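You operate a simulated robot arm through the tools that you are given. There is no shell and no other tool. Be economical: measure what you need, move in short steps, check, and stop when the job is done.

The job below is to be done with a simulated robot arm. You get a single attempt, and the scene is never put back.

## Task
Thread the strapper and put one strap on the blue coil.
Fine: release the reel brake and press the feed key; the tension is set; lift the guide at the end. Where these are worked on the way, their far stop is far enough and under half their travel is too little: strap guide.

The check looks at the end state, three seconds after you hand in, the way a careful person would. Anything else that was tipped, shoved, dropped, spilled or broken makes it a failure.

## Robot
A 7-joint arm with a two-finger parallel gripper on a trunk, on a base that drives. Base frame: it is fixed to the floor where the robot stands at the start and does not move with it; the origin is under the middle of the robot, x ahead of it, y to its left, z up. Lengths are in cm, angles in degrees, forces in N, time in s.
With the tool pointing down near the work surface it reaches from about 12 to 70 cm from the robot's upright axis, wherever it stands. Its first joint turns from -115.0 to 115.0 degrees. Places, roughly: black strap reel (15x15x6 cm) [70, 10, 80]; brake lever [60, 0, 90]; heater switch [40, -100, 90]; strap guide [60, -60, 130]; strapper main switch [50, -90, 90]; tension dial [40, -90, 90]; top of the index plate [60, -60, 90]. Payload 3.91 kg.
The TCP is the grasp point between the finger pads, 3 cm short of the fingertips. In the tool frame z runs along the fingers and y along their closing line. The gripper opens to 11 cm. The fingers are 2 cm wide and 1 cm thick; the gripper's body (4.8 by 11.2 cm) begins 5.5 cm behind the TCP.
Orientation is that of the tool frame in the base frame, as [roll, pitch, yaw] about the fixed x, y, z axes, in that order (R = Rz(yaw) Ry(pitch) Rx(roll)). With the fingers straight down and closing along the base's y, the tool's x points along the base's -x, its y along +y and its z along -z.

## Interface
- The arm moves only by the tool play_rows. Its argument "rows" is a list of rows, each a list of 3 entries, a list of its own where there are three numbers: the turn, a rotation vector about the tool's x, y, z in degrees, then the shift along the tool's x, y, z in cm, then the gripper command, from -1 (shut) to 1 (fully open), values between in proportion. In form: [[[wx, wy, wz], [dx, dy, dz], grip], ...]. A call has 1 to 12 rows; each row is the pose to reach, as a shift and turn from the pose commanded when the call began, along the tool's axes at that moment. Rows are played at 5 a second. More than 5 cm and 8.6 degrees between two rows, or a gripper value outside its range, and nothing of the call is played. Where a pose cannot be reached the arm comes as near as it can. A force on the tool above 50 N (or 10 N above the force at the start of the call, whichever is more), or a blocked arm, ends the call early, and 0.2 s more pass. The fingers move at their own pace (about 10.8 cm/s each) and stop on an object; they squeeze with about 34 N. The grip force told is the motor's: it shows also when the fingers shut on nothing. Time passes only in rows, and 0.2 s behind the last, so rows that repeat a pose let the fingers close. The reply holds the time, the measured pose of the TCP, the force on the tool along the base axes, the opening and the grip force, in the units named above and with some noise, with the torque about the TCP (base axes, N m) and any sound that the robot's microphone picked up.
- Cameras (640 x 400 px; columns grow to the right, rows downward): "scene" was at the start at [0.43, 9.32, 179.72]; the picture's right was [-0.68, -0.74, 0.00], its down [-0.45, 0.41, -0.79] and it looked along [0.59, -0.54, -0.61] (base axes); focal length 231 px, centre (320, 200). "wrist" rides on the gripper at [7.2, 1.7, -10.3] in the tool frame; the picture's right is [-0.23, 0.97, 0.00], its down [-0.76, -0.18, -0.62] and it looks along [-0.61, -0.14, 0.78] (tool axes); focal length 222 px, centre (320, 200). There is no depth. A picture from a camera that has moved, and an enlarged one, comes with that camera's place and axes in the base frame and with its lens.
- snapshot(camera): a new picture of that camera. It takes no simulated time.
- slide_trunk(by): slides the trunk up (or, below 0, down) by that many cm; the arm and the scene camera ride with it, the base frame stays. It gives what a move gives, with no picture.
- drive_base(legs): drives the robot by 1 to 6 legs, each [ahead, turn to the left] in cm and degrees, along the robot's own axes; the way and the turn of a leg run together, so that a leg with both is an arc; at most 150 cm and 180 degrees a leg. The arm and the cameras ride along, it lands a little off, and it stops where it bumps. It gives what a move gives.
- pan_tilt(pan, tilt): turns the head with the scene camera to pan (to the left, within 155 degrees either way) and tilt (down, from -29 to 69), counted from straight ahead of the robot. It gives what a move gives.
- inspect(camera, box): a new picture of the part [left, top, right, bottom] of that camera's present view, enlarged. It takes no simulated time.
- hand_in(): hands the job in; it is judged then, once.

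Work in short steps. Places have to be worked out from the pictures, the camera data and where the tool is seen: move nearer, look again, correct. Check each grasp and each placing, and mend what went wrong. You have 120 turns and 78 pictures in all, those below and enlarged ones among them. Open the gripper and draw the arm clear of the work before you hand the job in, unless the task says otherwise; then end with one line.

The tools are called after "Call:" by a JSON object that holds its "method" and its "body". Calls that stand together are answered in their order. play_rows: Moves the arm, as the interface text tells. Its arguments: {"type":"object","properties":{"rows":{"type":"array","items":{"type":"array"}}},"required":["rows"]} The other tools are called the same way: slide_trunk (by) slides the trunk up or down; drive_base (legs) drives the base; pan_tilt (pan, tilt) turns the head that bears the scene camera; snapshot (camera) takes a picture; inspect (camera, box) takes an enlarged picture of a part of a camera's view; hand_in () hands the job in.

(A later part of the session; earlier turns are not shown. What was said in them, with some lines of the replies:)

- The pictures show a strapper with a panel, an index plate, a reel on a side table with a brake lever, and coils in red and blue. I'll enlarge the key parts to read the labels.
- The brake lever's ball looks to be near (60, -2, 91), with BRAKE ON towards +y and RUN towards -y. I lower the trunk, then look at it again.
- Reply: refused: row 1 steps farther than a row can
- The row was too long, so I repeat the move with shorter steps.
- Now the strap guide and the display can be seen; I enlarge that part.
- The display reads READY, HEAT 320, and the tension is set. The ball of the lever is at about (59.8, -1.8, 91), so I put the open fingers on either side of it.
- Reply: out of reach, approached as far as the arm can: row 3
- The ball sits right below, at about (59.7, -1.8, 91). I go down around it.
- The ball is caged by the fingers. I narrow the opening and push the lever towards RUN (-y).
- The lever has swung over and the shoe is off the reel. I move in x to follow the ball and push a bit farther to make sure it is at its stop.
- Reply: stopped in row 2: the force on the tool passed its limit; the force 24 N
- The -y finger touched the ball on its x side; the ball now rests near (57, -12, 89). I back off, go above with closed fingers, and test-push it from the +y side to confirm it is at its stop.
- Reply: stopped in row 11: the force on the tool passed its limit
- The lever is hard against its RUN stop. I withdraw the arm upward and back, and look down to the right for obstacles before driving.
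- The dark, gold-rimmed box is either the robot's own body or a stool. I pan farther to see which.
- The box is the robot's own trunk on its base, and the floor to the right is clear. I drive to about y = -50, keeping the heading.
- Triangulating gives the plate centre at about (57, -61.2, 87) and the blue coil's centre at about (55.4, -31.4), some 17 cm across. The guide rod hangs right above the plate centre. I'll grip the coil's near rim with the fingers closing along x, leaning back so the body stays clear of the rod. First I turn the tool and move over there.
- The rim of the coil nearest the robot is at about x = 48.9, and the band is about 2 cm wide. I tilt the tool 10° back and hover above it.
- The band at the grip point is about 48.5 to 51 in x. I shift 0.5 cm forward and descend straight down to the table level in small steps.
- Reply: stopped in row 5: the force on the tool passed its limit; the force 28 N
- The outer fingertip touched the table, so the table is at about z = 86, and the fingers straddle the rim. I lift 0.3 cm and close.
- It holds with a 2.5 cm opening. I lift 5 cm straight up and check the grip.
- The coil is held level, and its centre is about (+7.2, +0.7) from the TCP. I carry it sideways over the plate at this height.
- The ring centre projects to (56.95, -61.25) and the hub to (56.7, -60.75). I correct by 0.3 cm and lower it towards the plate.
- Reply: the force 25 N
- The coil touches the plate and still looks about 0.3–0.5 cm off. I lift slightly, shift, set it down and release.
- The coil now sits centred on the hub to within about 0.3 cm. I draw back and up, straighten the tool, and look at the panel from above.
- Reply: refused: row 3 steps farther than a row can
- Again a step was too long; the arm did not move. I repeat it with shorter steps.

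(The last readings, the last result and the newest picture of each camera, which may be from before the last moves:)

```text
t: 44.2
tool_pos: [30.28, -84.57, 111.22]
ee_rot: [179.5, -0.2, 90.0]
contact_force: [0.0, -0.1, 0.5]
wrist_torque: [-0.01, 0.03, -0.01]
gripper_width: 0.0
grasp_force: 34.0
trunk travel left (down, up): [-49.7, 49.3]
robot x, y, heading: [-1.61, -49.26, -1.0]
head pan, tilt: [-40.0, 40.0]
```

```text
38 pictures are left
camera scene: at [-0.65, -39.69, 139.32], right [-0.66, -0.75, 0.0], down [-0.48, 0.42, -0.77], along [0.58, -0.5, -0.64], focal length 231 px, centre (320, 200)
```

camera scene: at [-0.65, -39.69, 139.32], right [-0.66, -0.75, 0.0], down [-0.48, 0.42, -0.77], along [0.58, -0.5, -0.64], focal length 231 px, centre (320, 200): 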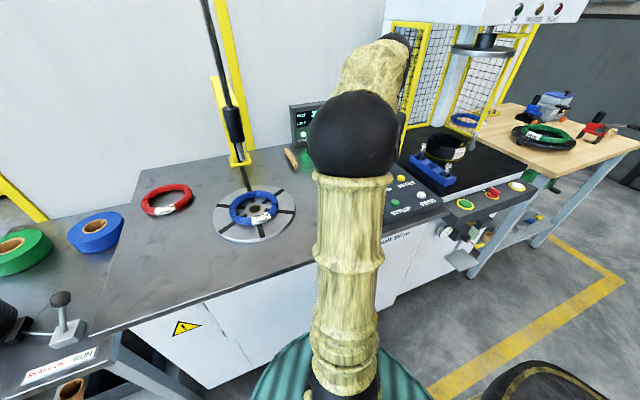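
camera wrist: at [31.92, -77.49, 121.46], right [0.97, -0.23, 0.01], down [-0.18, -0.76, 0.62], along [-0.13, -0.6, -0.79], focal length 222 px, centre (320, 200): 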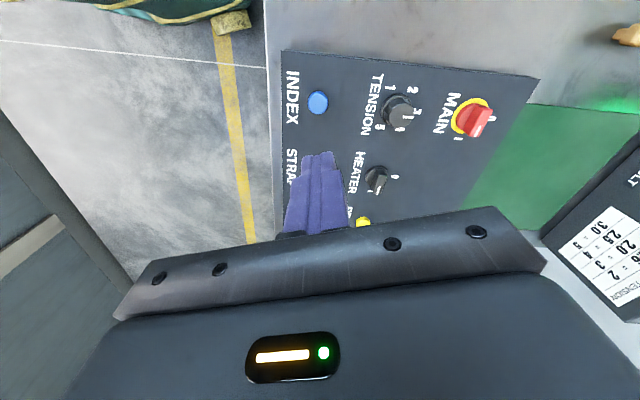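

Now I know the panel's layout: INDEX is at about (30, -85.2), STRAP about (26.3, -95.3) and FEED about (22.9, -105.8). I check the tension dial and the display up close, then move over FEED.

Call:
{"method": "inspect", "body": {"camera": "wrist", "box": [350, 70, 450, 140]}}

Call:
{"method": "play_rows", "body": {"rows": [[[0, 0, 0], [-4, -1.3, 0], -1], [[0, 0, 0], [-8, -2.7, 0], -1], [[0, 0, 0], [-12, -4, 0], -1], [[0, 0, 0], [-15, -5, 2], -1], [[0, 0, 0], [-16, -6, 6], -1]]}}

Call:
{"method": "snapshot", "body": {"camera": "wrist"}}

Call:
{"method": "snapshot", "body": {"camera": "scene"}}

```text
5.71 times, centred on (400, 105) of wrist
camera zoom: at [31.92, -77.49, 121.46], right [0.97, -0.23, 0.01], down [-0.18, -0.76, 0.62], along [-0.13, -0.6, -0.79], focal length 1269 px, centre (-137, 743)
```

zoom: 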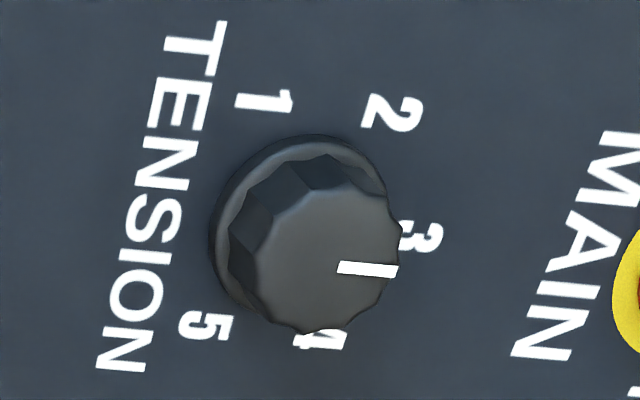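

```text
t: 45.5
tool_pos: [24.32, -100.27, 105.09]
ee_rot: [179.5, -0.2, 90.0]
contact_force: [-0.3, -0.5, 0.0]
wrist_torque: [0.02, -0.03, 0.05]
gripper_width: 0.02
grasp_force: 33.9
trunk travel left (down, up): [-49.7, 49.3]
robot x, y, heading: [-1.41, -49.3, -1.1]
head pan, tilt: [-40.0, 40.0]
```

```text
36 pictures are left
camera wrist: at [26.02, -93.05, 115.32], right [0.97, -0.23, 0.01], down [-0.18, -0.76, 0.62], along [-0.13, -0.6, -0.78], focal length 222 px, centre (320, 200)
```

wrist: 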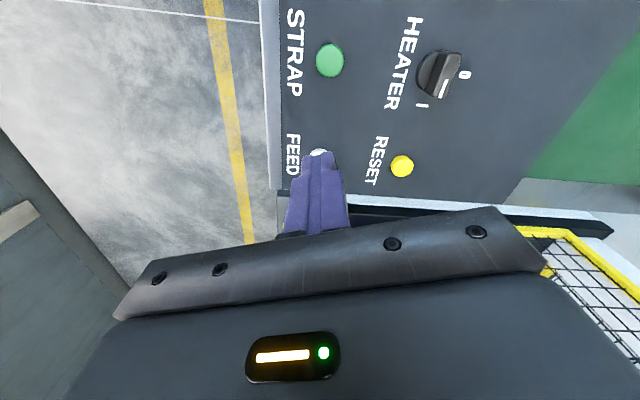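

```text
35 pictures are left
camera scene: at [-0.65, -39.69, 139.33], right [-0.66, -0.75, 0.0], down [-0.48, 0.42, -0.77], along [0.58, -0.5, -0.64], focal length 231 px, centre (320, 200)
```

scene: 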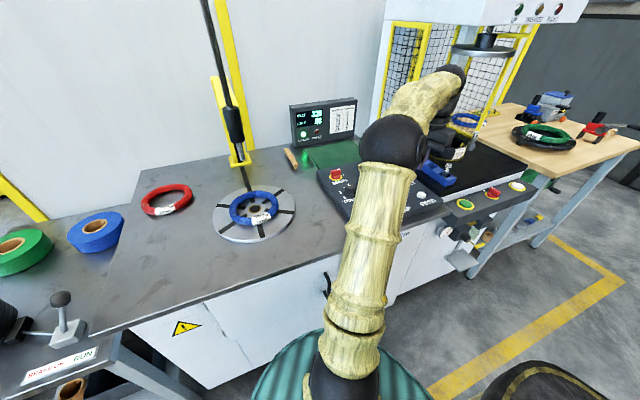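

The dial reads 3, which matches 2.0 mm wire. FEED is at (23.3, -105.4); I move over it and press down in small steps.

Call:
{"method": "play_rows", "body": {"rows": [[[0, 0, 0], [-4, -0.8, 0], -1], [[0, 0, 0], [-5.1, -1, 3], -1], [[0, 0, 0], [-5.1, -1, 7], -1], [[0, 0, 0], [-5.1, -1, 10], -1]]}}

Call:
{"method": "snapshot", "body": {"camera": "wrist"}}

Call:
{"method": "inspect", "body": {"camera": "scene", "box": [280, 80, 500, 230]}}

```text
t: 46.5
tool_pos: [23.56, -105.28, 95.11]
ee_rot: [179.4, -0.1, 90.1]
contact_force: [0.0, -0.3, -0.5]
wrist_torque: [-0.01, -0.02, 0.01]
gripper_width: 0.02
grasp_force: 33.8
trunk travel left (down, up): [-49.7, 49.3]
robot x, y, heading: [-1.24, -49.45, -0.8]
head pan, tilt: [-40.0, 40.0]
```

```text
34 pictures are left
camera wrist: at [25.24, -98.09, 105.32], right [0.97, -0.23, 0.01], down [-0.18, -0.76, 0.62], along [-0.13, -0.6, -0.78], focal length 222 px, centre (320, 200)
```

wrist: 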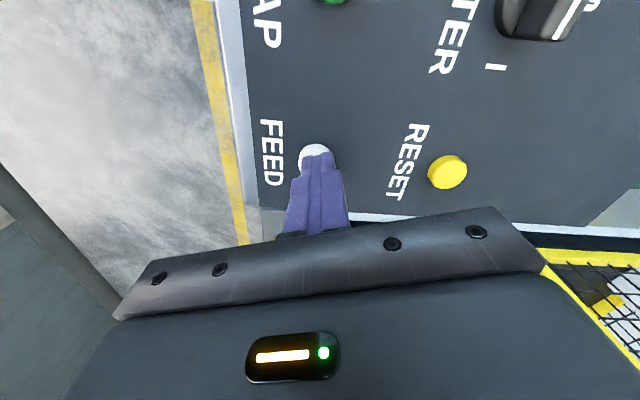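

```text
2.67 times, centred on (390, 155) of scene
camera zoom: at [-0.64, -39.68, 139.32], right [-0.66, -0.75, 0.0], down [-0.48, 0.42, -0.77], along [0.58, -0.5, -0.64], focal length 616 px, centre (133, 320)
```

zoom: 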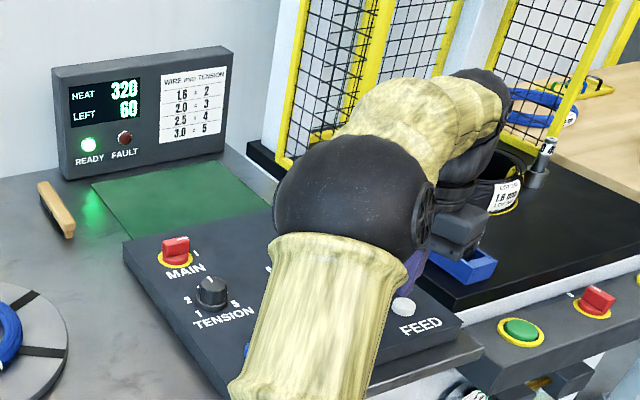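

The fingertip is right over the FEED button. I press down slowly and hold.

Call:
{"method": "play_rows", "body": {"rows": [[[0, 0, 0], [0, -0.2, 1], -1], [[0, 0, 0], [0, -0.2, 1.6], -1], [[0, 0, 0], [0, -0.2, 2], -1], [[0, 0, 0], [0, -0.2, 2.4], -1], [[0, 0, 0], [0, -0.2, 2.7], -1], [[0, 0, 0], [0, -0.2, 3], -1]]}}

Call:
{"method": "inspect", "body": {"camera": "scene", "box": [180, 80, 440, 240]}}

```text
t: 47.9
tool_pos: [23.36, -105.12, 92.21]
ee_rot: [179.4, 0.2, 90.1]
contact_force: [1.9, 2.7, 22.4]
wrist_torque: [-0.11, -0.03, -0.05]
gripper_width: 0.0
grasp_force: 34.4
trunk travel left (down, up): [-49.7, 49.3]
robot x, y, heading: [-1.38, -49.19, -1.0]
head pan, tilt: [-40.0, 40.0]
heard: click
```

```text
2.46 times, centred on (310, 160) of scene
camera zoom: at [-0.7, -39.43, 139.34], right [-0.66, -0.75, 0.0], down [-0.48, 0.42, -0.77], along [0.58, -0.5, -0.64], focal length 568 px, centre (345, 298)
```

zoom: 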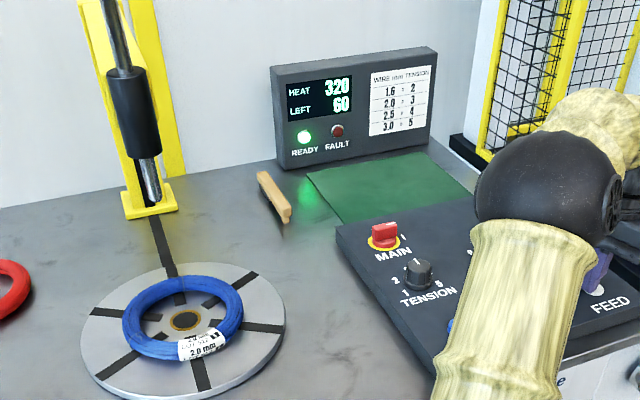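

A click was heard. I lift off, wait a second and look for the strap to have been fed.

Call:
{"method": "play_rows", "body": {"rows": [[[0, 0, 0], [0, 0, -1.5], -1], [[0, 0, 0], [0, 0, -5], -1], [[0, 0, 0], [0, 0, -5], -1], [[0, 0, 0], [0, 0, -5], -1], [[0, 0, 0], [0, 0, -5], -1], [[0, 0, 0], [0, 0, -5], -1]]}}

Call:
{"method": "inspect", "body": {"camera": "scene", "box": [180, 80, 440, 240]}}

Call:
{"method": "snapshot", "body": {"camera": "wrist"}}

```text
t: 49.2
tool_pos: [23.26, -105.36, 97.05]
ee_rot: [179.5, -0.3, 90.0]
contact_force: [0.3, 0.0, -0.8]
wrist_torque: [0.01, -0.01, 0.01]
gripper_width: 0.01
grasp_force: 33.9
trunk travel left (down, up): [-49.7, 49.3]
robot x, y, heading: [-1.49, -49.93, -1.1]
head pan, tilt: [-40.0, 40.0]
```

```text
2.46 times, centred on (310, 160) of scene
camera zoom: at [-0.65, -39.66, 139.32], right [-0.66, -0.75, 0.0], down [-0.48, 0.42, -0.77], along [0.58, -0.5, -0.64], focal length 568 px, centre (345, 298)
```

zoom: 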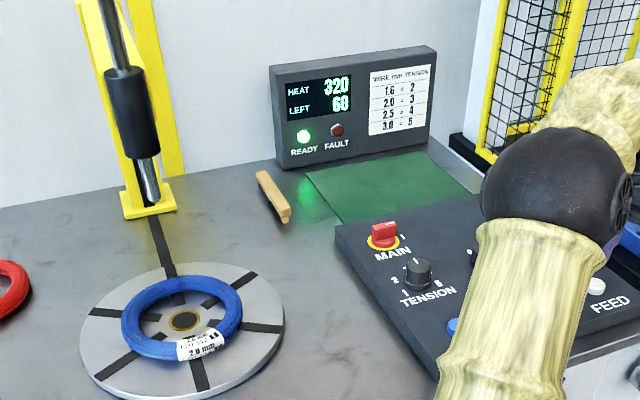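

```text
30 pictures are left
camera wrist: at [24.95, -98.27, 107.41], right [0.97, -0.23, 0.01], down [-0.18, -0.76, 0.62], along [-0.13, -0.6, -0.78], focal length 222 px, centre (320, 200)
```

wrist: 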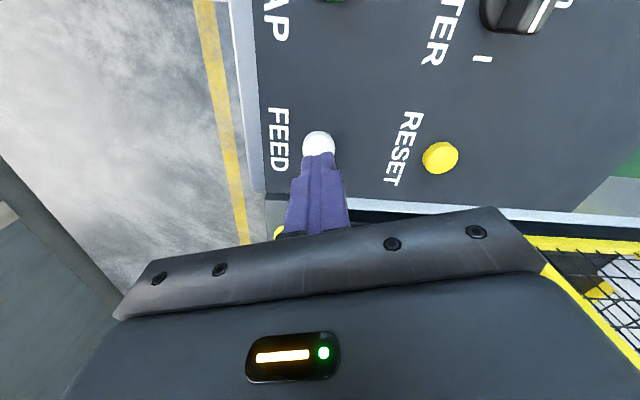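

There is no fault, and the guide rod hangs above the hub with its tip at about z = 107. Its red handle is at about (56.7, -60.4, 144). I back away, raise the trunk and look at the handle.

Call:
{"method": "play_rows", "body": {"rows": [[[0, 0, 0], [2, 0, -4], -1], [[0, 0, 0], [5, 1, -7], -1], [[0, 0, 0], [9, 2, -9], -0.5], [[0, 0, 0], [13, 3, -11], 0], [[0, 0, 0], [17, 4, -13], 0], [[0, 0, 0], [21, 5, -15], 0], [[0, 0, 0], [25, 6, -16], 0], [[0, 0, 0], [29, 7, -17], 0], [[0, 0, 0], [33, 8, -18], 0], [[0, 0, 0], [37, 9, -18], 0]]}}

Call:
{"method": "slide_trunk", "body": {"by": 45}}

Call:
{"method": "pan_tilt", "body": {"pan": -22, "tilt": 35}}

Call:
{"method": "snapshot", "body": {"camera": "scene"}}

Call:
{"method": "snapshot", "body": {"camera": "wrist"}}

```text
t: 51.5
tool_pos: [32.06, -68.38, 115.6]
ee_rot: [179.6, -0.1, 90.0]
contact_force: [0.5, 0.7, 0.4]
wrist_torque: [0.01, -0.01, 0.0]
gripper_width: 5.51
grasp_force: 0.0
trunk travel left (down, up): [-49.7, 49.3]
robot x, y, heading: [-1.43, -49.47, -1.2]
head pan, tilt: [-40.0, 40.0]
```

```text
refused: 45 is not a number from -40 to 40
```

```text
t: 52.3
tool_pos: [32.22, -68.43, 115.47]
ee_rot: [179.5, -0.1, 90.0]
contact_force: [-0.7, -0.3, 0.6]
wrist_torque: [0.0, 0.0, 0.01]
gripper_width: 5.49
grasp_force: 0.2
trunk travel left (down, up): [-49.7, 49.3]
robot x, y, heading: [-1.31, -49.41, -1.3]
head pan, tilt: [-22.0, 35.0]
```

```text
29 pictures are left
camera scene: at [1.04, -37.52, 140.07], right [-0.39, -0.92, 0.0], down [-0.53, 0.23, -0.82], along [0.75, -0.32, -0.57], focal length 231 px, centre (320, 200)
```

scene: 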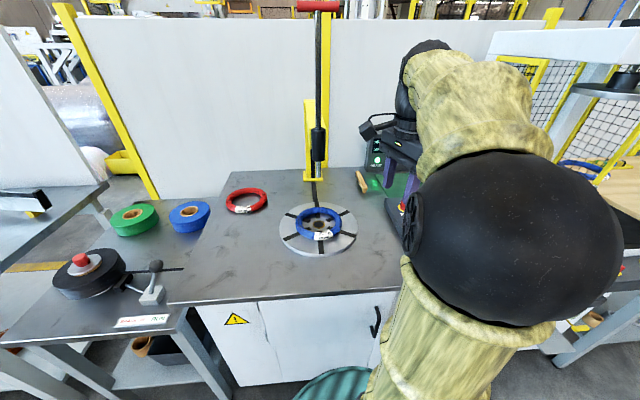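

```text
28 pictures are left
camera wrist: at [33.8, -61.26, 125.81], right [0.97, -0.23, 0.01], down [-0.18, -0.76, 0.62], along [-0.13, -0.6, -0.78], focal length 222 px, centre (320, 200)
```

wrist: 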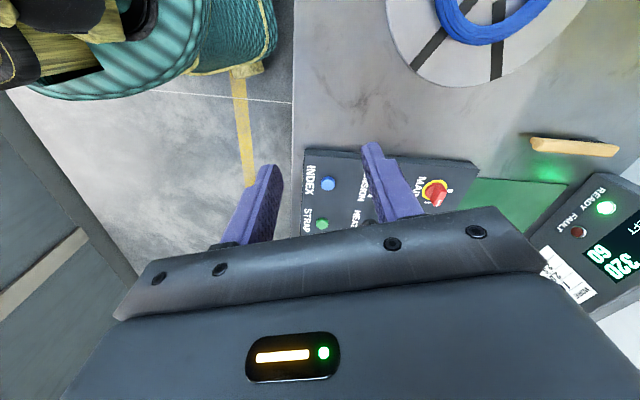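

The black strap now runs out from the reel, so feeding worked. I raise the trunk by 40, go nearer to the handle and look at how its bar lies.

Call:
{"method": "slide_trunk", "body": {"by": 40}}

Call:
{"method": "play_rows", "body": {"rows": [[[0, 0, 6], [3, 2, 0], 0.2], [[0, 0, 12], [3, 5, -1], 0.2], [[0, 0, 18], [3, 9, -2], 0.2]]}}

Call:
{"method": "snapshot", "body": {"camera": "wrist"}}

Call:
{"method": "snapshot", "body": {"camera": "scene"}}

```text
t: 56.1
tool_pos: [32.1, -68.53, 155.7]
ee_rot: [179.5, -0.1, 90.0]
contact_force: [0.0, -0.8, -0.8]
wrist_torque: [-0.01, 0.0, 0.0]
gripper_width: 5.51
grasp_force: 0.1
trunk travel left (down, up): [-89.7, 9.3]
robot x, y, heading: [-1.22, -49.51, -0.9]
head pan, tilt: [-22.0, 35.0]
```

```text
t: 56.9
tool_pos: [41.58, -65.49, 157.58]
ee_rot: [179.8, -0.3, 71.8]
contact_force: [0.5, 0.5, -0.3]
wrist_torque: [-0.02, 0.04, -0.02]
gripper_width: 6.61
grasp_force: 0.0
trunk travel left (down, up): [-89.7, 9.3]
robot x, y, heading: [-1.63, -49.06, -1.2]
head pan, tilt: [-22.0, 35.0]
```

```text
27 pictures are left
camera wrist: at [45.41, -59.17, 167.97], right [0.86, -0.52, 0.0], down [-0.41, -0.67, 0.62], along [-0.32, -0.53, -0.79], focal length 222 px, centre (320, 200)
```

wrist: 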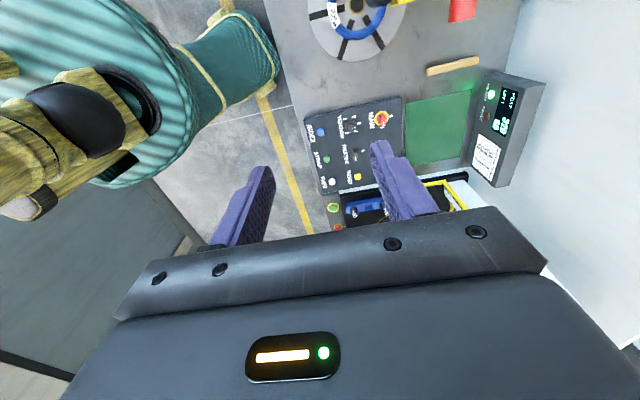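

```text
26 pictures are left
camera scene: at [1.38, -37.48, 180.06], right [-0.39, -0.92, 0.0], down [-0.53, 0.23, -0.82], along [0.75, -0.32, -0.58], focal length 231 px, centre (320, 200)
```

scene: 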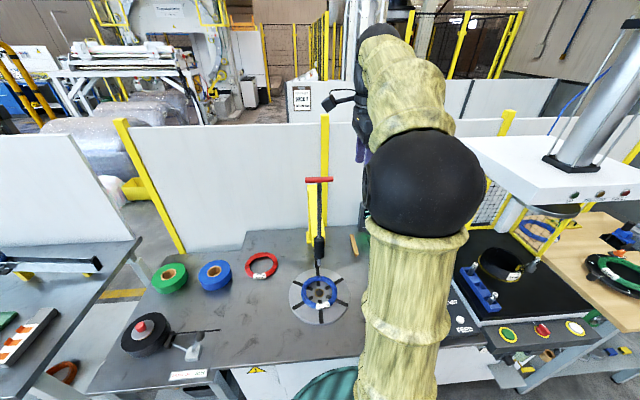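

The handle bar is centred at about (56.3, -60.7, 145.3), some 8 cm long, and lies along (-0.33, -0.94). The gripper's closing line is already across it. I move above it.

Call:
{"method": "play_rows", "body": {"rows": [[[0, 0, 0], [2.3, 3.1, 0], 0], [[0, 0, 0], [4.6, 6.2, 0], 0], [[0, 0, 0], [6.9, 9.3, 0], 0], [[0, 0, 0], [9.1, 12.5, 1], 0], [[0, 0, 0], [9.1, 12.5, 4.6], 0]]}}

Call:
{"method": "snapshot", "body": {"camera": "wrist"}}

Call:
{"method": "inspect", "body": {"camera": "scene", "box": [250, 120, 410, 220]}}

```text
t: 58.1
tool_pos: [55.66, -60.35, 153.35]
ee_rot: [179.4, -0.3, 72.0]
contact_force: [-1.0, 0.3, 0.8]
wrist_torque: [-0.01, -0.04, 0.02]
gripper_width: 5.49
grasp_force: 0.0
trunk travel left (down, up): [-89.7, 9.3]
robot x, y, heading: [-1.57, -49.17, -1.1]
head pan, tilt: [-22.0, 35.0]
```

```text
25 pictures are left
camera wrist: at [59.45, -54.05, 163.51], right [0.86, -0.52, 0.01], down [-0.41, -0.67, 0.62], along [-0.31, -0.53, -0.79], focal length 222 px, centre (320, 200)
```

wrist: 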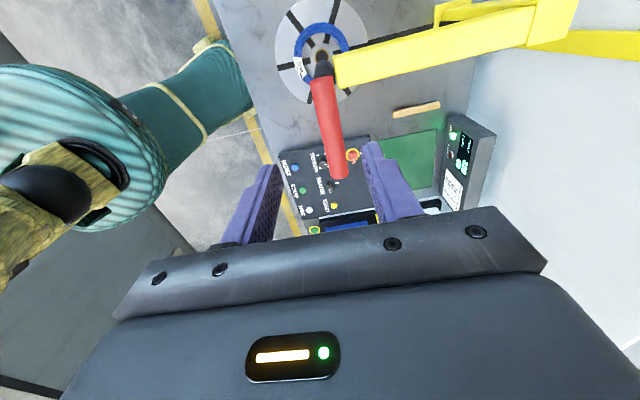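

```text
4.00 times, centred on (330, 170) of scene
camera zoom: at [0.69, -37.44, 180.08], right [-0.39, -0.92, 0.0], down [-0.53, 0.23, -0.82], along [0.75, -0.32, -0.57], focal length 923 px, centre (280, 320)
```

zoom: 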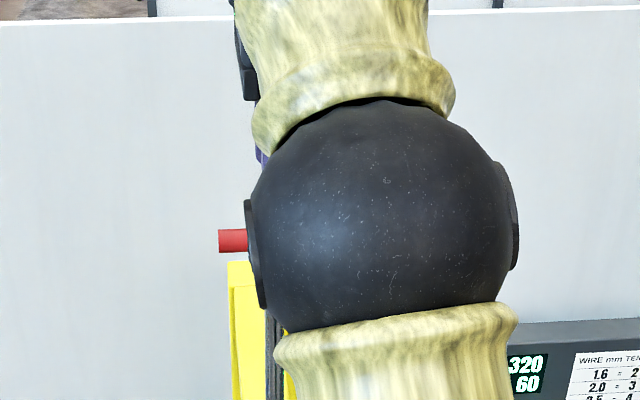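

From above, the bar's centre is at (57.0, -60.5). I shift 1.3 cm along the closing line, come down onto it and close.

Call:
{"method": "play_rows", "body": {"rows": [[[0, 0, 1.4], [0.2, 1.3, 0], 0], [[0, 0, 1.4], [0.2, 1.3, 4], 0], [[0, 0, 1.4], [0.2, 1.3, 7.5], 0]]}}

Call:
{"method": "snapshot", "body": {"camera": "wrist"}}

```text
t: 58.9
tool_pos: [57.27, -60.81, 145.69]
ee_rot: [179.7, -0.3, 70.6]
contact_force: [-0.4, 0.3, -0.5]
wrist_torque: [0.0, 0.03, 0.02]
gripper_width: 5.52
grasp_force: 0.1
trunk travel left (down, up): [-89.7, 9.3]
robot x, y, heading: [-1.0, -49.63, -1.1]
head pan, tilt: [-22.0, 35.0]
```

```text
23 pictures are left
camera wrist: at [61.19, -54.59, 155.89], right [0.84, -0.54, 0.01], down [-0.43, -0.66, 0.62], along [-0.33, -0.52, -0.79], focal length 222 px, centre (320, 200)
```

wrist: 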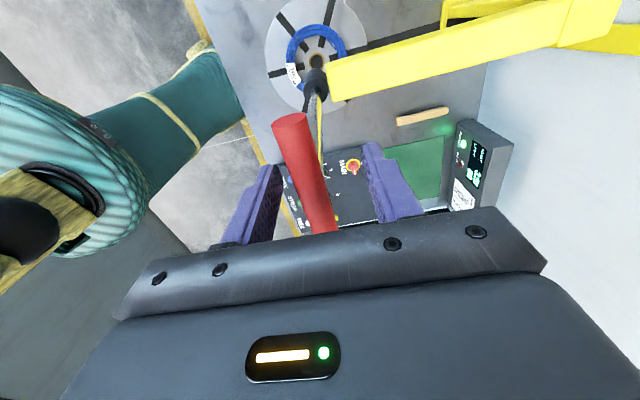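

The bar lies between the fingers, a bit to one side. I shift 0.4 cm, close, and start lowering the guide.

Call:
{"method": "play_rows", "body": {"rows": [[[0, 0, 0], [0, -0.4, 0.2], 0], [[0, 0, 0], [0, -0.4, 0.2], -1], [[0, 0, 0], [0, -0.4, 0.2], -1], [[0, 0, 0], [0, -0.4, 0.2], -1], [[0, 0, 0], [0, -0.4, 1.7], -1], [[0, 0, 0], [0, -0.4, 3.2], -1]]}}

Call:
{"method": "snapshot", "body": {"camera": "wrist"}}

```text
t: 60.3
tool_pos: [56.7, -60.59, 142.59]
ee_rot: [179.5, -0.3, 70.7]
contact_force: [-7.9, 0.6, 0.0]
wrist_torque: [0.35, 0.11, 1.0]
gripper_width: 1.77
grasp_force: 45.1
trunk travel left (down, up): [-89.7, 9.3]
robot x, y, heading: [-1.61, -49.36, -1.1]
head pan, tilt: [-22.0, 35.0]
```

```text
22 pictures are left
camera wrist: at [60.66, -54.39, 152.83], right [0.84, -0.54, 0.01], down [-0.43, -0.66, 0.62], along [-0.33, -0.52, -0.79], focal length 222 px, centre (320, 200)
```

wrist: 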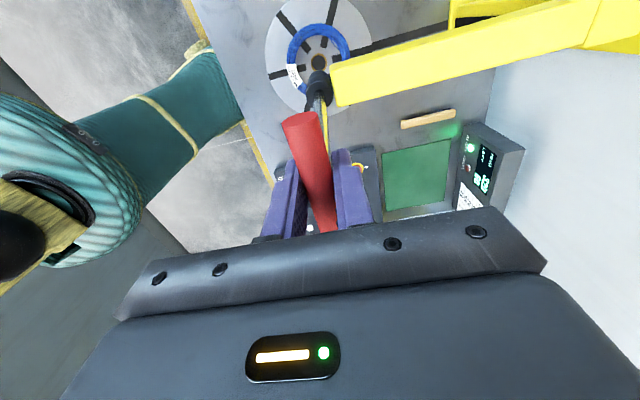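

The guide moves down with the gripper. I continue lowering, stepping slightly in -x to relieve the side force.

Call:
{"method": "play_rows", "body": {"rows": [[[0, 0, 0], [0, -0.2, 1.5], -1], [[0, 0, 0], [0, -0.2, 3], -1], [[0, 0, 0], [0, -0.2, 4.5], -1], [[0, 0, 0], [0, -0.2, 6], -1], [[0, 0, 0], [0, -0.2, 7.5], -1], [[0, 0, 0], [0, -0.2, 9], -1]]}}

```text
t: 61.7
tool_pos: [56.73, -60.57, 133.45]
ee_rot: [179.5, -0.3, 70.6]
contact_force: [1.5, -0.2, -1.8]
wrist_torque: [0.25, 0.21, 0.84]
gripper_width: 1.77
grasp_force: 45.5
trunk travel left (down, up): [-89.7, 9.3]
robot x, y, heading: [-1.22, -49.42, -1.2]
head pan, tilt: [-22.0, 35.0]
```

It is now 12 cm down without resistance. I keep going until the stop.

Call:
{"method": "play_rows", "body": {"rows": [[[0, 0, 0], [0, 0, 1.5], -1], [[0, 0, 0], [0, 0, 3], -1], [[0, 0, 0], [0, 0, 4.5], -1], [[0, 0, 0], [0, 0, 5.5], -1], [[0, 0, 0], [0, 0, 6.5], -1], [[0, 0, 0], [0, 0, 7.5], -1], [[0, 0, 0], [0, 0, 8.5], -1], [[0, 0, 0], [0, 0, 9.5], -1]]}}

Call:
{"method": "snapshot", "body": {"camera": "wrist"}}

Call:
{"method": "snapshot", "body": {"camera": "scene"}}

```text
t: 63.5
tool_pos: [56.74, -60.55, 123.78]
ee_rot: [179.6, -0.4, 70.6]
contact_force: [-5.4, -4.1, -4.4]
wrist_torque: [-0.65, 0.34, 0.91]
gripper_width: 1.81
grasp_force: 45.0
trunk travel left (down, up): [-89.7, 9.3]
robot x, y, heading: [-1.19, -49.15, -0.9]
head pan, tilt: [-22.0, 35.0]
```

```text
21 pictures are left
camera wrist: at [60.66, -54.4, 134.08], right [0.84, -0.54, 0.01], down [-0.43, -0.66, 0.62], along [-0.33, -0.52, -0.79], focal length 222 px, centre (320, 200)
```

wrist: 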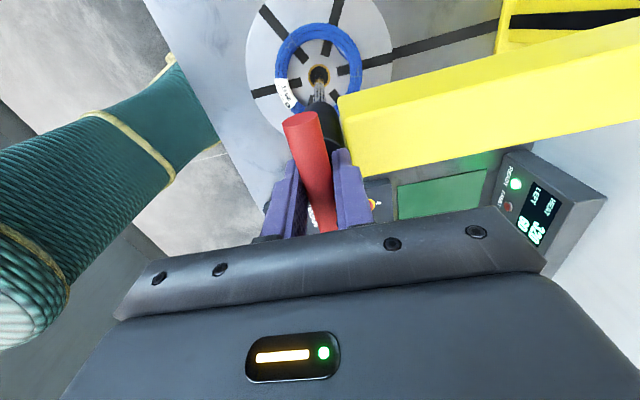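

```text
20 pictures are left
camera scene: at [0.97, -37.59, 180.07], right [-0.39, -0.92, 0.0], down [-0.53, 0.23, -0.82], along [0.75, -0.32, -0.57], focal length 231 px, centre (320, 200)
```

scene: 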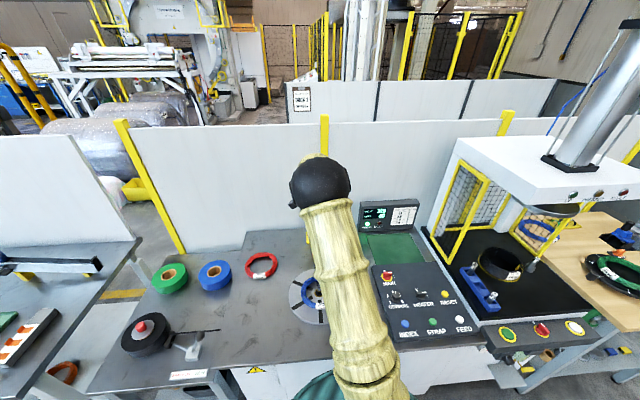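

No stop reached yet at 22 cm of travel. The fingers come near the yellow arm, so I go on in small steps.

Call:
{"method": "play_rows", "body": {"rows": [[[0, 0, 0], [0, -0.1, 0.4], -1], [[0, 0, 0], [0, -0.1, 0.8], -1], [[0, 0, 0], [0, -0.1, 1.2], -1], [[0, 0, 0], [0, -0.1, 1.6], -1]]}}

Call:
{"method": "snapshot", "body": {"camera": "wrist"}}

```text
t: 64.4
tool_pos: [56.76, -60.67, 123.46]
ee_rot: [178.6, -0.5, 70.8]
contact_force: [-10.8, 0.7, 19.6]
wrist_torque: [0.52, 0.62, 0.83]
gripper_width: 1.79
grasp_force: 45.0
trunk travel left (down, up): [-89.7, 9.3]
robot x, y, heading: [-1.5, -49.39, -1.3]
head pan, tilt: [-22.0, 35.0]
stopped in row 4: the force on the tool passed its limit (the readings are from after the stop); the commanded pose is now the measured one
```

```text
19 pictures are left
camera wrist: at [60.45, -54.34, 133.75], right [0.84, -0.54, 0.02], down [-0.43, -0.66, 0.61], along [-0.31, -0.53, -0.79], focal length 222 px, centre (320, 200)
```

wrist: 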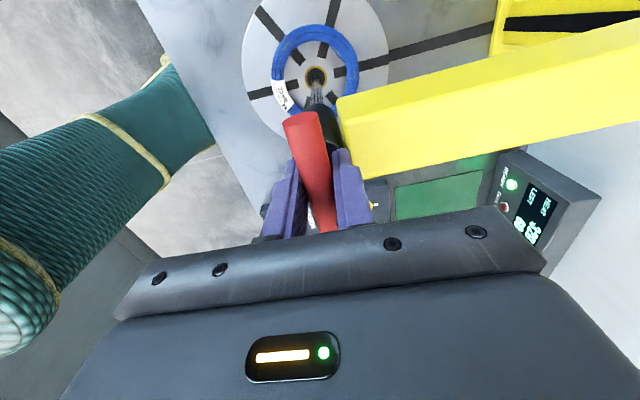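

The guide hit a firm stop with its tip in the hub. I open, rise clear and check that the guide stays down.

Call:
{"method": "play_rows", "body": {"rows": [[[0, 0, 0], [0, 0, -0.2], -1], [[0, 0, 0], [0, 0, -0.2], -0.25], [[0, 0, 0], [0, 0, -0.2], -0.25], [[0.5, 0, 0], [0, 0, -4], -0.25], [[1, 0, 0], [0, 0, -8], -0.25], [[1, 0, 0], [0, 0, -12], -0.25], [[1, 0, 0], [-2, -4, -13], -0.25], [[1, 0, 0], [-4, -8, -13], -0.25]]}}

Call:
{"method": "snapshot", "body": {"camera": "wrist"}}

Call:
{"method": "snapshot", "body": {"camera": "scene"}}

```text
t: 66.2
tool_pos: [47.86, -62.13, 136.16]
ee_rot: [179.7, -0.4, 70.7]
contact_force: [0.2, 1.0, -0.1]
wrist_torque: [0.03, -0.03, 0.02]
gripper_width: 4.16
grasp_force: 0.1
trunk travel left (down, up): [-89.7, 9.3]
robot x, y, heading: [-1.46, -49.42, -1.1]
head pan, tilt: [-22.0, 35.0]
```

```text
18 pictures are left
camera wrist: at [51.78, -55.88, 146.41], right [0.84, -0.54, 0.0], down [-0.42, -0.66, 0.62], along [-0.33, -0.52, -0.79], focal length 222 px, centre (320, 200)
```

wrist: 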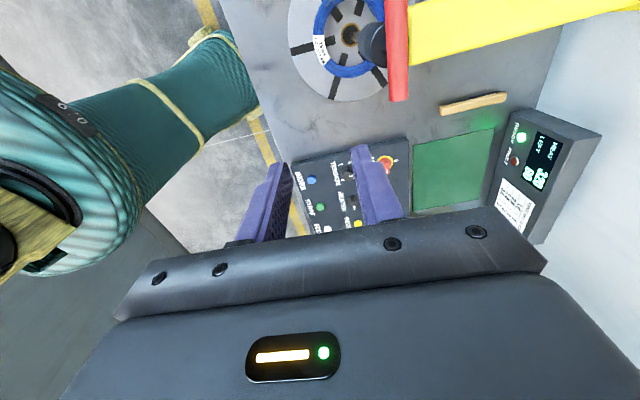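

```text
17 pictures are left
camera scene: at [0.92, -37.54, 180.08], right [-0.39, -0.92, 0.0], down [-0.53, 0.23, -0.82], along [0.75, -0.32, -0.57], focal length 231 px, centre (320, 200)
```

scene: 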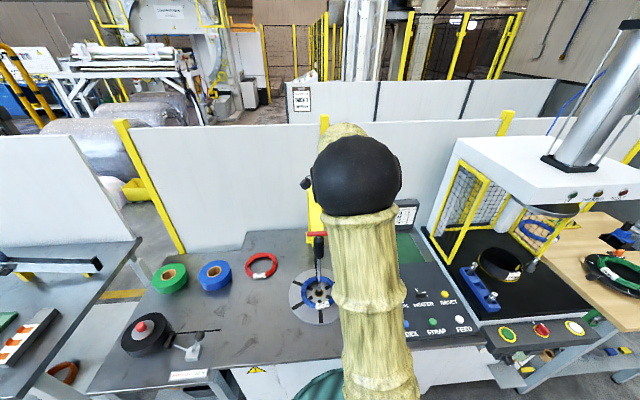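

The guide stays down, with its handle now near z = 124. I go over to the STRAP button with closed fingers and lower the trunk by 30.

Call:
{"method": "play_rows", "body": {"rows": [[[0, 0, 0], [-4.3, -1, 0], -1], [[0, 0, 0], [-8.6, -2, 0], -1], [[0, 0, 0], [-12.9, -3, 0], -1], [[0, 0, 0], [-17.2, -4, 0], -1], [[0, 0, 0], [-21.5, -5, 0], -1], [[0, 0, 0], [-25.8, -6, 0], -1], [[0, 0, 0], [-30.1, -7, 0], -1], [[0, 0, 0], [-34.4, -8, 0], -1], [[0, 0, 0], [-38.5, -9.1, 0], -1]]}}

Call:
{"method": "slide_trunk", "body": {"by": -37}}

Call:
{"method": "snapshot", "body": {"camera": "wrist"}}

```text
t: 68.2
tool_pos: [26.18, -94.94, 135.57]
ee_rot: [179.8, -0.5, 70.7]
contact_force: [0.2, -0.8, -0.5]
wrist_torque: [0.05, -0.02, -0.05]
gripper_width: 0.0
grasp_force: 34.4
trunk travel left (down, up): [-89.7, 9.3]
robot x, y, heading: [-1.3, -49.09, -0.9]
head pan, tilt: [-22.0, 35.0]
```

```text
t: 71.8
tool_pos: [26.32, -94.82, 98.62]
ee_rot: [179.7, -0.4, 70.6]
contact_force: [0.1, 0.3, -1.0]
wrist_torque: [-0.04, -0.01, 0.0]
gripper_width: 0.0
grasp_force: 34.0
trunk travel left (down, up): [-52.7, 46.3]
robot x, y, heading: [-1.42, -49.26, -1.1]
head pan, tilt: [-22.0, 35.0]
```

```text
16 pictures are left
camera wrist: at [30.37, -88.6, 108.93], right [0.84, -0.54, 0.0], down [-0.42, -0.66, 0.62], along [-0.33, -0.52, -0.79], focal length 222 px, centre (320, 200)
```

wrist: 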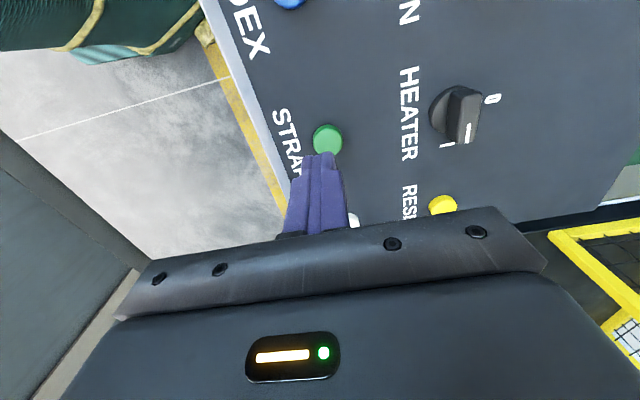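

STRAP is at about (26.8, -95.6). I correct and press it slowly.

Call:
{"method": "play_rows", "body": {"rows": [[[0, 0, 0], [-0.6, 0.7, 2], -1], [[0, 0, 0], [-0.6, 0.7, 4], -1], [[0, 0, 0], [-0.6, 0.7, 5], -1], [[0, 0, 0], [-0.6, 0.7, 5.5], -1], [[0, 0, 0], [-0.6, 0.7, 6], -1], [[0, 0, 0], [-0.6, 0.7, 6.4], -1]]}}

Call:
{"method": "snapshot", "body": {"camera": "wrist"}}

```text
t: 73.2
tool_pos: [26.86, -95.38, 92.63]
ee_rot: [179.5, -0.3, 70.6]
contact_force: [-2.1, 0.4, 15.0]
wrist_torque: [-0.07, 0.09, -0.02]
gripper_width: 0.01
grasp_force: 33.9
trunk travel left (down, up): [-52.7, 46.3]
robot x, y, heading: [-1.64, -49.56, -1.1]
head pan, tilt: [-22.0, 35.0]
heard: click
```

```text
15 pictures are left
camera wrist: at [30.84, -89.21, 102.79], right [0.84, -0.54, 0.01], down [-0.43, -0.66, 0.62], along [-0.33, -0.52, -0.79], focal length 222 px, centre (320, 200)
```

wrist: 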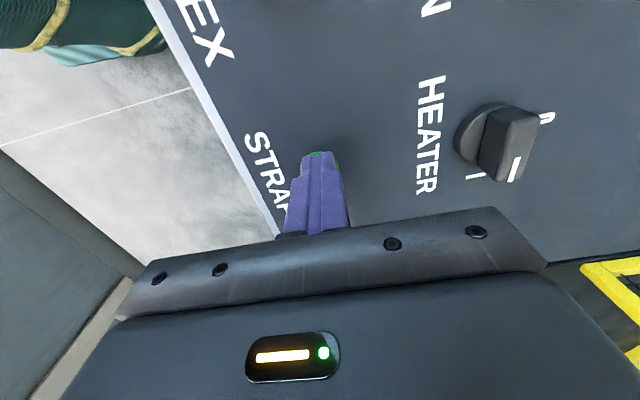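

A click came. I lift off without pressing again, wait, and check the display and the coil.

Call:
{"method": "play_rows", "body": {"rows": [[[0, 0, 0], [0, 0, -2], -1], [[0, 0, 0], [0, 0, -6], -1], [[0, 0, 0], [0, 0, -10], -1], [[0, 0, 0], [0, 0, -10], -1], [[0, 0, 0], [0, 0, -10], -1], [[0, 0, 0], [0, 0, -10], -1], [[0, 0, 0], [0, 0, -10], -1], [[0, 0, 0], [0, 0, -10], -1], [[0, 0, 0], [0, 0, -10], -1]]}}

Call:
{"method": "inspect", "body": {"camera": "scene", "box": [250, 40, 450, 260]}}

```text
t: 75.2
tool_pos: [26.82, -95.39, 102.25]
ee_rot: [179.6, -0.4, 70.6]
contact_force: [-0.4, -0.4, -0.2]
wrist_torque: [-0.01, 0.03, 0.0]
gripper_width: 0.0
grasp_force: 34.0
trunk travel left (down, up): [-52.7, 46.3]
robot x, y, heading: [-1.34, -49.56, -1.0]
head pan, tilt: [-22.0, 35.0]
```

```text
1.82 times, centred on (350, 150) of scene
camera zoom: at [1.05, -37.53, 143.08], right [-0.39, -0.92, 0.0], down [-0.53, 0.23, -0.82], along [0.75, -0.32, -0.57], focal length 420 px, centre (266, 291)
```

zoom: 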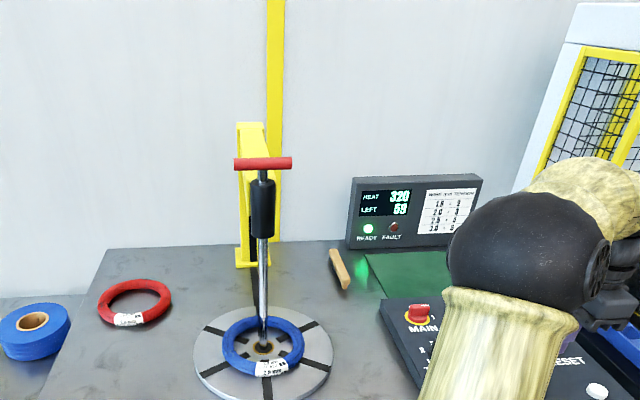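

LEFT seems to have dropped to 59. I enlarge the coil and the display to confirm.

Call:
{"method": "inspect", "body": {"camera": "scene", "box": [300, 130, 410, 220]}}

Call:
{"method": "inspect", "body": {"camera": "scene", "box": [300, 200, 360, 250]}}

```text
4.44 times, centred on (355, 175) of scene
camera zoom: at [1.05, -37.53, 143.08], right [-0.39, -0.92, 0.0], down [-0.53, 0.23, -0.82], along [0.75, -0.32, -0.57], focal length 1026 px, centre (164, 311)
```

zoom: 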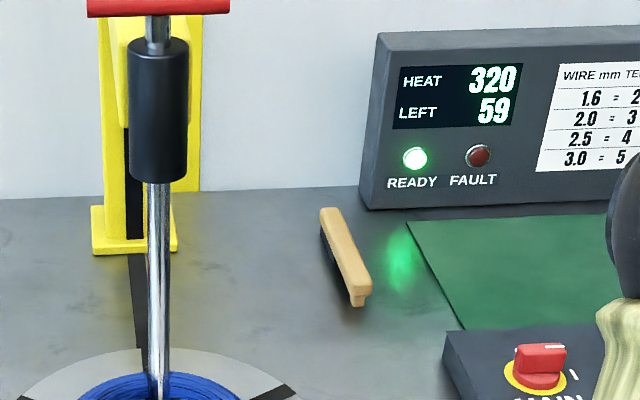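

```text
8.00 times, centred on (330, 225) of scene
camera zoom: at [1.05, -37.53, 143.08], right [-0.39, -0.92, 0.0], down [-0.53, 0.23, -0.82], along [0.75, -0.32, -0.57], focal length 1847 px, centre (240, 0)
```

zoom: 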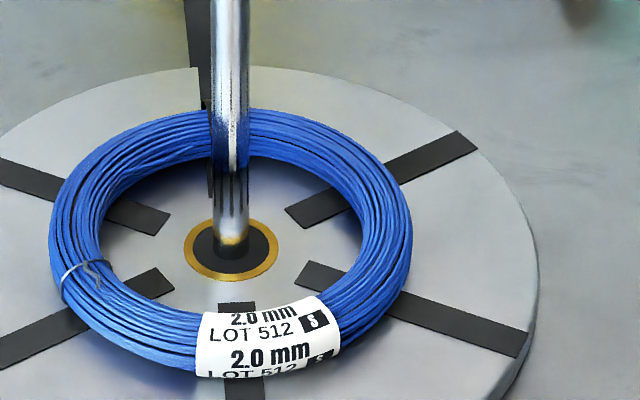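

LEFT fell from 60 to 59 with no fault, so one strap has been applied; it should lie behind the rod. Now I raise the trunk and go back to the handle to lift the guide.

Call:
{"method": "slide_trunk", "body": {"by": 37}}

Call:
{"method": "play_rows", "body": {"rows": [[[0, 0, 0], [4.3, 1, 0], -0.25], [[0, 0, 0], [8.6, 2, 0], -0.25], [[0, 0, 0], [12.9, 3, 0], -0.25], [[0, 0, 0], [17.2, 4, 0], -0.25], [[0, 0, 0], [21.5, 5, 0], -0.25], [[0, 0, 0], [25.8, 6, 0], -0.25], [[0, 0, 0], [30.1, 7, 0], -0.25], [[0, 0, 0], [34.4, 8.5, 0], -0.25], [[0, 0, 0], [37.5, 11.5, 0], -0.25], [[0, 0, 0], [41, 14.5, 0], -0.25], [[0, 0, 0], [42.7, 16.8, 1], -0.25]]}}

Call:
{"method": "snapshot", "body": {"camera": "wrist"}}

```text
t: 78.8
tool_pos: [26.84, -95.38, 139.49]
ee_rot: [179.6, -0.4, 70.6]
contact_force: [0.6, 0.0, -0.8]
wrist_torque: [0.01, -0.01, 0.0]
gripper_width: 0.0
grasp_force: 34.0
trunk travel left (down, up): [-89.7, 9.3]
robot x, y, heading: [-1.21, -49.47, -0.9]
head pan, tilt: [-22.0, 35.0]
```

```text
t: 81.2
tool_pos: [56.65, -60.41, 138.76]
ee_rot: [179.8, -0.3, 70.7]
contact_force: [-0.4, -0.2, -0.7]
wrist_torque: [0.0, 0.02, 0.02]
gripper_width: 4.13
grasp_force: 0.0
trunk travel left (down, up): [-89.7, 9.3]
robot x, y, heading: [-1.35, -49.3, -1.1]
head pan, tilt: [-22.0, 35.0]
```

```text
11 pictures are left
camera wrist: at [60.66, -54.19, 148.95], right [0.84, -0.54, 0.0], down [-0.42, -0.66, 0.62], along [-0.33, -0.52, -0.79], focal length 222 px, centre (320, 200)
```

wrist: 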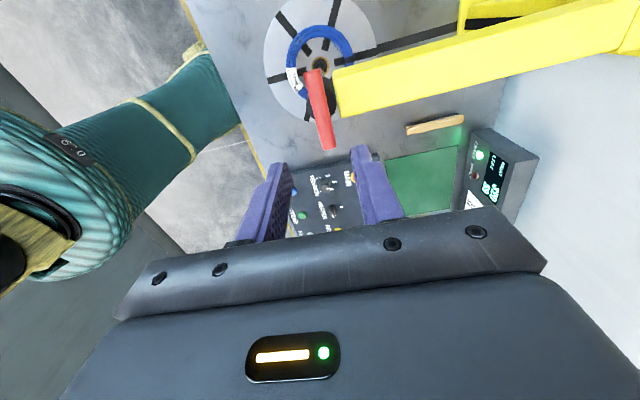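

The handle is right below. I go down 15 cm to the earlier grip height, then close.

Call:
{"method": "play_rows", "body": {"rows": [[[0, 0, 0], [-0.1, 0.1, 4], -0.15], [[0, 0, 0], [-0.1, 0.1, 8], -0.15], [[0, 0, 0], [-0.1, 0.1, 12], -0.15], [[0, 0, 0], [-0.1, 0.1, 15], -0.15], [[0, 0, 0], [-0.1, 0.1, 15], -1], [[0, 0, 0], [-0.1, 0.1, 15], -1], [[0, 0, 0], [-0.1, 0.1, 15], -1]]}}

Call:
{"method": "snapshot", "body": {"camera": "wrist"}}

```text
t: 82.8
tool_pos: [56.69, -60.34, 123.63]
ee_rot: [179.8, -0.4, 70.7]
contact_force: [-8.3, 1.2, -4.8]
wrist_torque: [-0.06, 0.15, 1.15]
gripper_width: 1.79
grasp_force: 44.8
trunk travel left (down, up): [-89.7, 9.3]
robot x, y, heading: [-1.37, -49.35, -1.1]
head pan, tilt: [-22.0, 35.0]
```

```text
10 pictures are left
camera wrist: at [60.74, -54.23, 133.86], right [0.84, -0.54, 0.0], down [-0.42, -0.66, 0.62], along [-0.33, -0.52, -0.79], focal length 222 px, centre (320, 200)
```

wrist: 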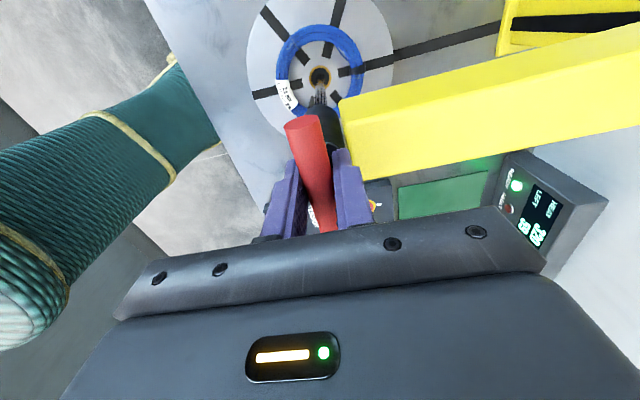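

The handle is gripped. I lift the guide in steps until it hits its upper stop (about 22 cm).

Call:
{"method": "play_rows", "body": {"rows": [[[0, 0, 0], [0, -0.2, -1.5], -1], [[0, 0, 0], [0, -0.2, -3.5], -1], [[0, 0, 0], [0, -0.2, -5.5], -1], [[0, 0, 0], [0, -0.2, -7.5], -1], [[0, 0, 0], [0, -0.2, -9.5], -1], [[0, 0, 0], [0, -0.2, -11.5], -1], [[0, 0, 0], [0, -0.2, -13.5], -1], [[0, 0, 0], [0, -0.2, -15.5], -1], [[0, 0, 0], [0, -0.2, -17.5], -1], [[0, 0, 0], [0, -0.2, -19.5], -1], [[0, 0, 0], [0, -0.2, -20.7], -1]]}}

Call:
{"method": "play_rows", "body": {"rows": [[[0, 0, 0], [0, 0, -0.5], -1], [[0, 0, 0], [0, 0, -1], -1], [[0, 0, 0], [0, 0, -1.4], -1], [[0, 0, 0], [0, 0, -1.8], -1], [[0, 0, 0], [0, 0, -2.2], -1], [[0, 0, 0], [0, 0, -2.6], -1]]}}

Call:
{"method": "snapshot", "body": {"camera": "wrist"}}

```text
t: 85.2
tool_pos: [56.69, -60.47, 144.56]
ee_rot: [179.6, -0.4, 70.8]
contact_force: [-3.2, 18.9, -2.3]
wrist_torque: [1.12, -0.37, 0.95]
gripper_width: 1.77
grasp_force: 44.8
trunk travel left (down, up): [-89.7, 9.3]
robot x, y, heading: [-1.11, -49.43, -1.3]
head pan, tilt: [-22.0, 35.0]
```

```text
t: 86.6
tool_pos: [56.66, -60.85, 147.03]
ee_rot: [180.0, -0.3, 70.6]
contact_force: [-15.5, 9.2, -32.8]
wrist_torque: [-0.09, 0.28, 0.9]
gripper_width: 1.77
grasp_force: 45.1
trunk travel left (down, up): [-89.7, 9.3]
robot x, y, heading: [-1.41, -49.61, -1.3]
head pan, tilt: [-22.0, 35.0]
```

```text
9 pictures are left
camera wrist: at [60.65, -54.67, 157.25], right [0.84, -0.54, 0.0], down [-0.42, -0.66, 0.62], along [-0.33, -0.52, -0.78], focal length 222 px, centre (320, 200)
```

wrist: 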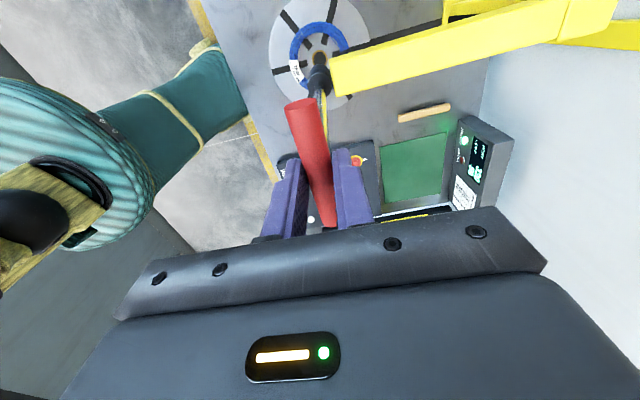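

The pull reads 33 N at the top, so the guide is at its upper stop. I ease off, open, rise and retreat.

Call:
{"method": "play_rows", "body": {"rows": [[[0, 0, 0], [0, 0, 0.4], -1], [[0, 0, 0], [0, 0, 0.4], -0.1], [[0, 0, 0], [0, 0, 0.4], 0], [[0, 0, 0], [0, 0, -3], 0], [[0, 0, 0], [0, 0, -7], 0], [[0, 0, 0], [0, -3, -9], 0], [[0, 0, 0], [0, -7, -9], 0], [[0, 0, 0], [0, -11, -9], 0.5], [[0, 0, 0], [0, -15, -9], 1], [[0, 0, 0], [0, -19, -9], 1], [[0, 0, 0], [0, -23, -9], 1]]}}

Call:
{"method": "snapshot", "body": {"camera": "scene"}}

```text
t: 89.0
tool_pos: [34.44, -53.04, 156.09]
ee_rot: [179.6, -0.4, 70.6]
contact_force: [-0.3, 0.3, 0.4]
wrist_torque: [-0.01, -0.06, 0.03]
gripper_width: 10.98
grasp_force: 0.2
trunk travel left (down, up): [-89.7, 9.3]
robot x, y, heading: [-1.47, -49.37, -0.8]
head pan, tilt: [-22.0, 35.0]
```

```text
8 pictures are left
camera scene: at [0.74, -37.48, 180.08], right [-0.39, -0.92, 0.0], down [-0.53, 0.23, -0.82], along [0.75, -0.32, -0.57], focal length 231 px, centre (320, 200)
```

scene: 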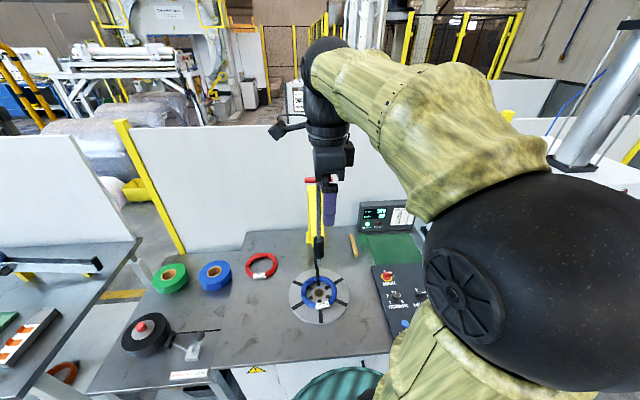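

The guide is up and the arm is clear. I enlarge the coil, the reel and the display for a last check.

Call:
{"method": "inspect", "body": {"camera": "scene", "box": [280, 225, 360, 335]}}

Call:
{"method": "inspect", "body": {"camera": "scene", "box": [290, 165, 440, 260]}}

Call:
{"method": "inspect", "body": {"camera": "scene", "box": [100, 300, 240, 390]}}

```text
3.64 times, centred on (320, 280) of scene
camera zoom: at [0.74, -37.48, 180.08], right [-0.39, -0.92, 0.0], down [-0.53, 0.23, -0.82], along [0.75, -0.32, -0.57], focal length 839 px, centre (320, -91)
```

zoom: 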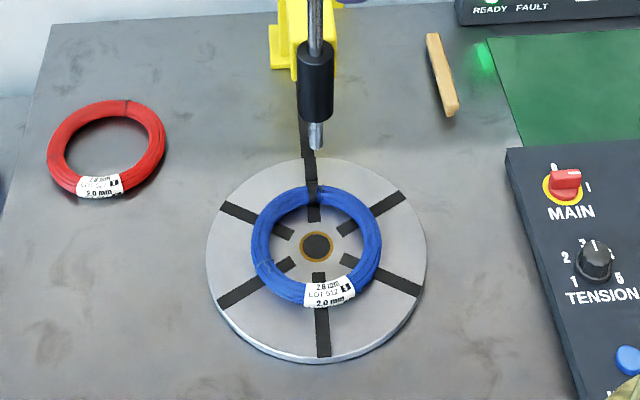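

```text
4.21 times, centred on (365, 212) of scene
camera zoom: at [0.74, -37.48, 180.08], right [-0.39, -0.92, 0.0], down [-0.53, 0.23, -0.82], along [0.75, -0.32, -0.57], focal length 972 px, centre (130, 147)
```

zoom: 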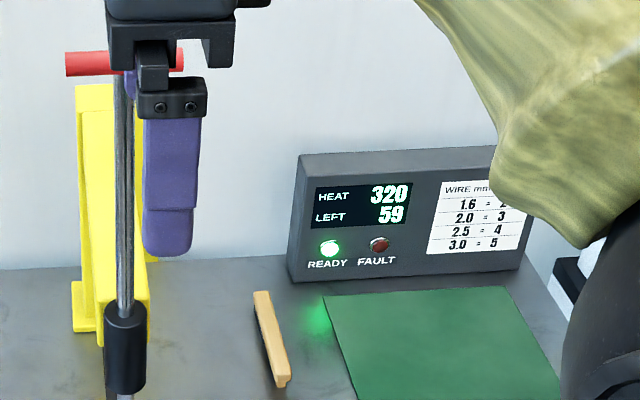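

```text
4.44 times, centred on (170, 345) of scene
camera zoom: at [0.74, -37.48, 180.08], right [-0.39, -0.92, 0.0], down [-0.53, 0.23, -0.82], along [0.75, -0.32, -0.57], focal length 1026 px, centre (987, -444)
```

zoom: 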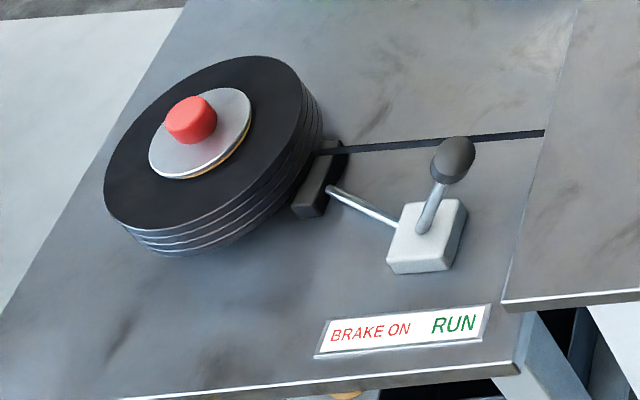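

A black strap wraps the coil's far side. LEFT reads 59 with no fault, the guide is up, the brake is in RUN and the gripper is open and clear. I hand in.

Call:
{"method": "hand_in", "body": {}}

```text
The job is handed in.
```

The blue coil sits centred on the index plate with one strap on it, and the job is handed in. The reel brake is released, the strap was fed, the tension dial reads 3 for the 2.0 mm wire, and the guide is back up.
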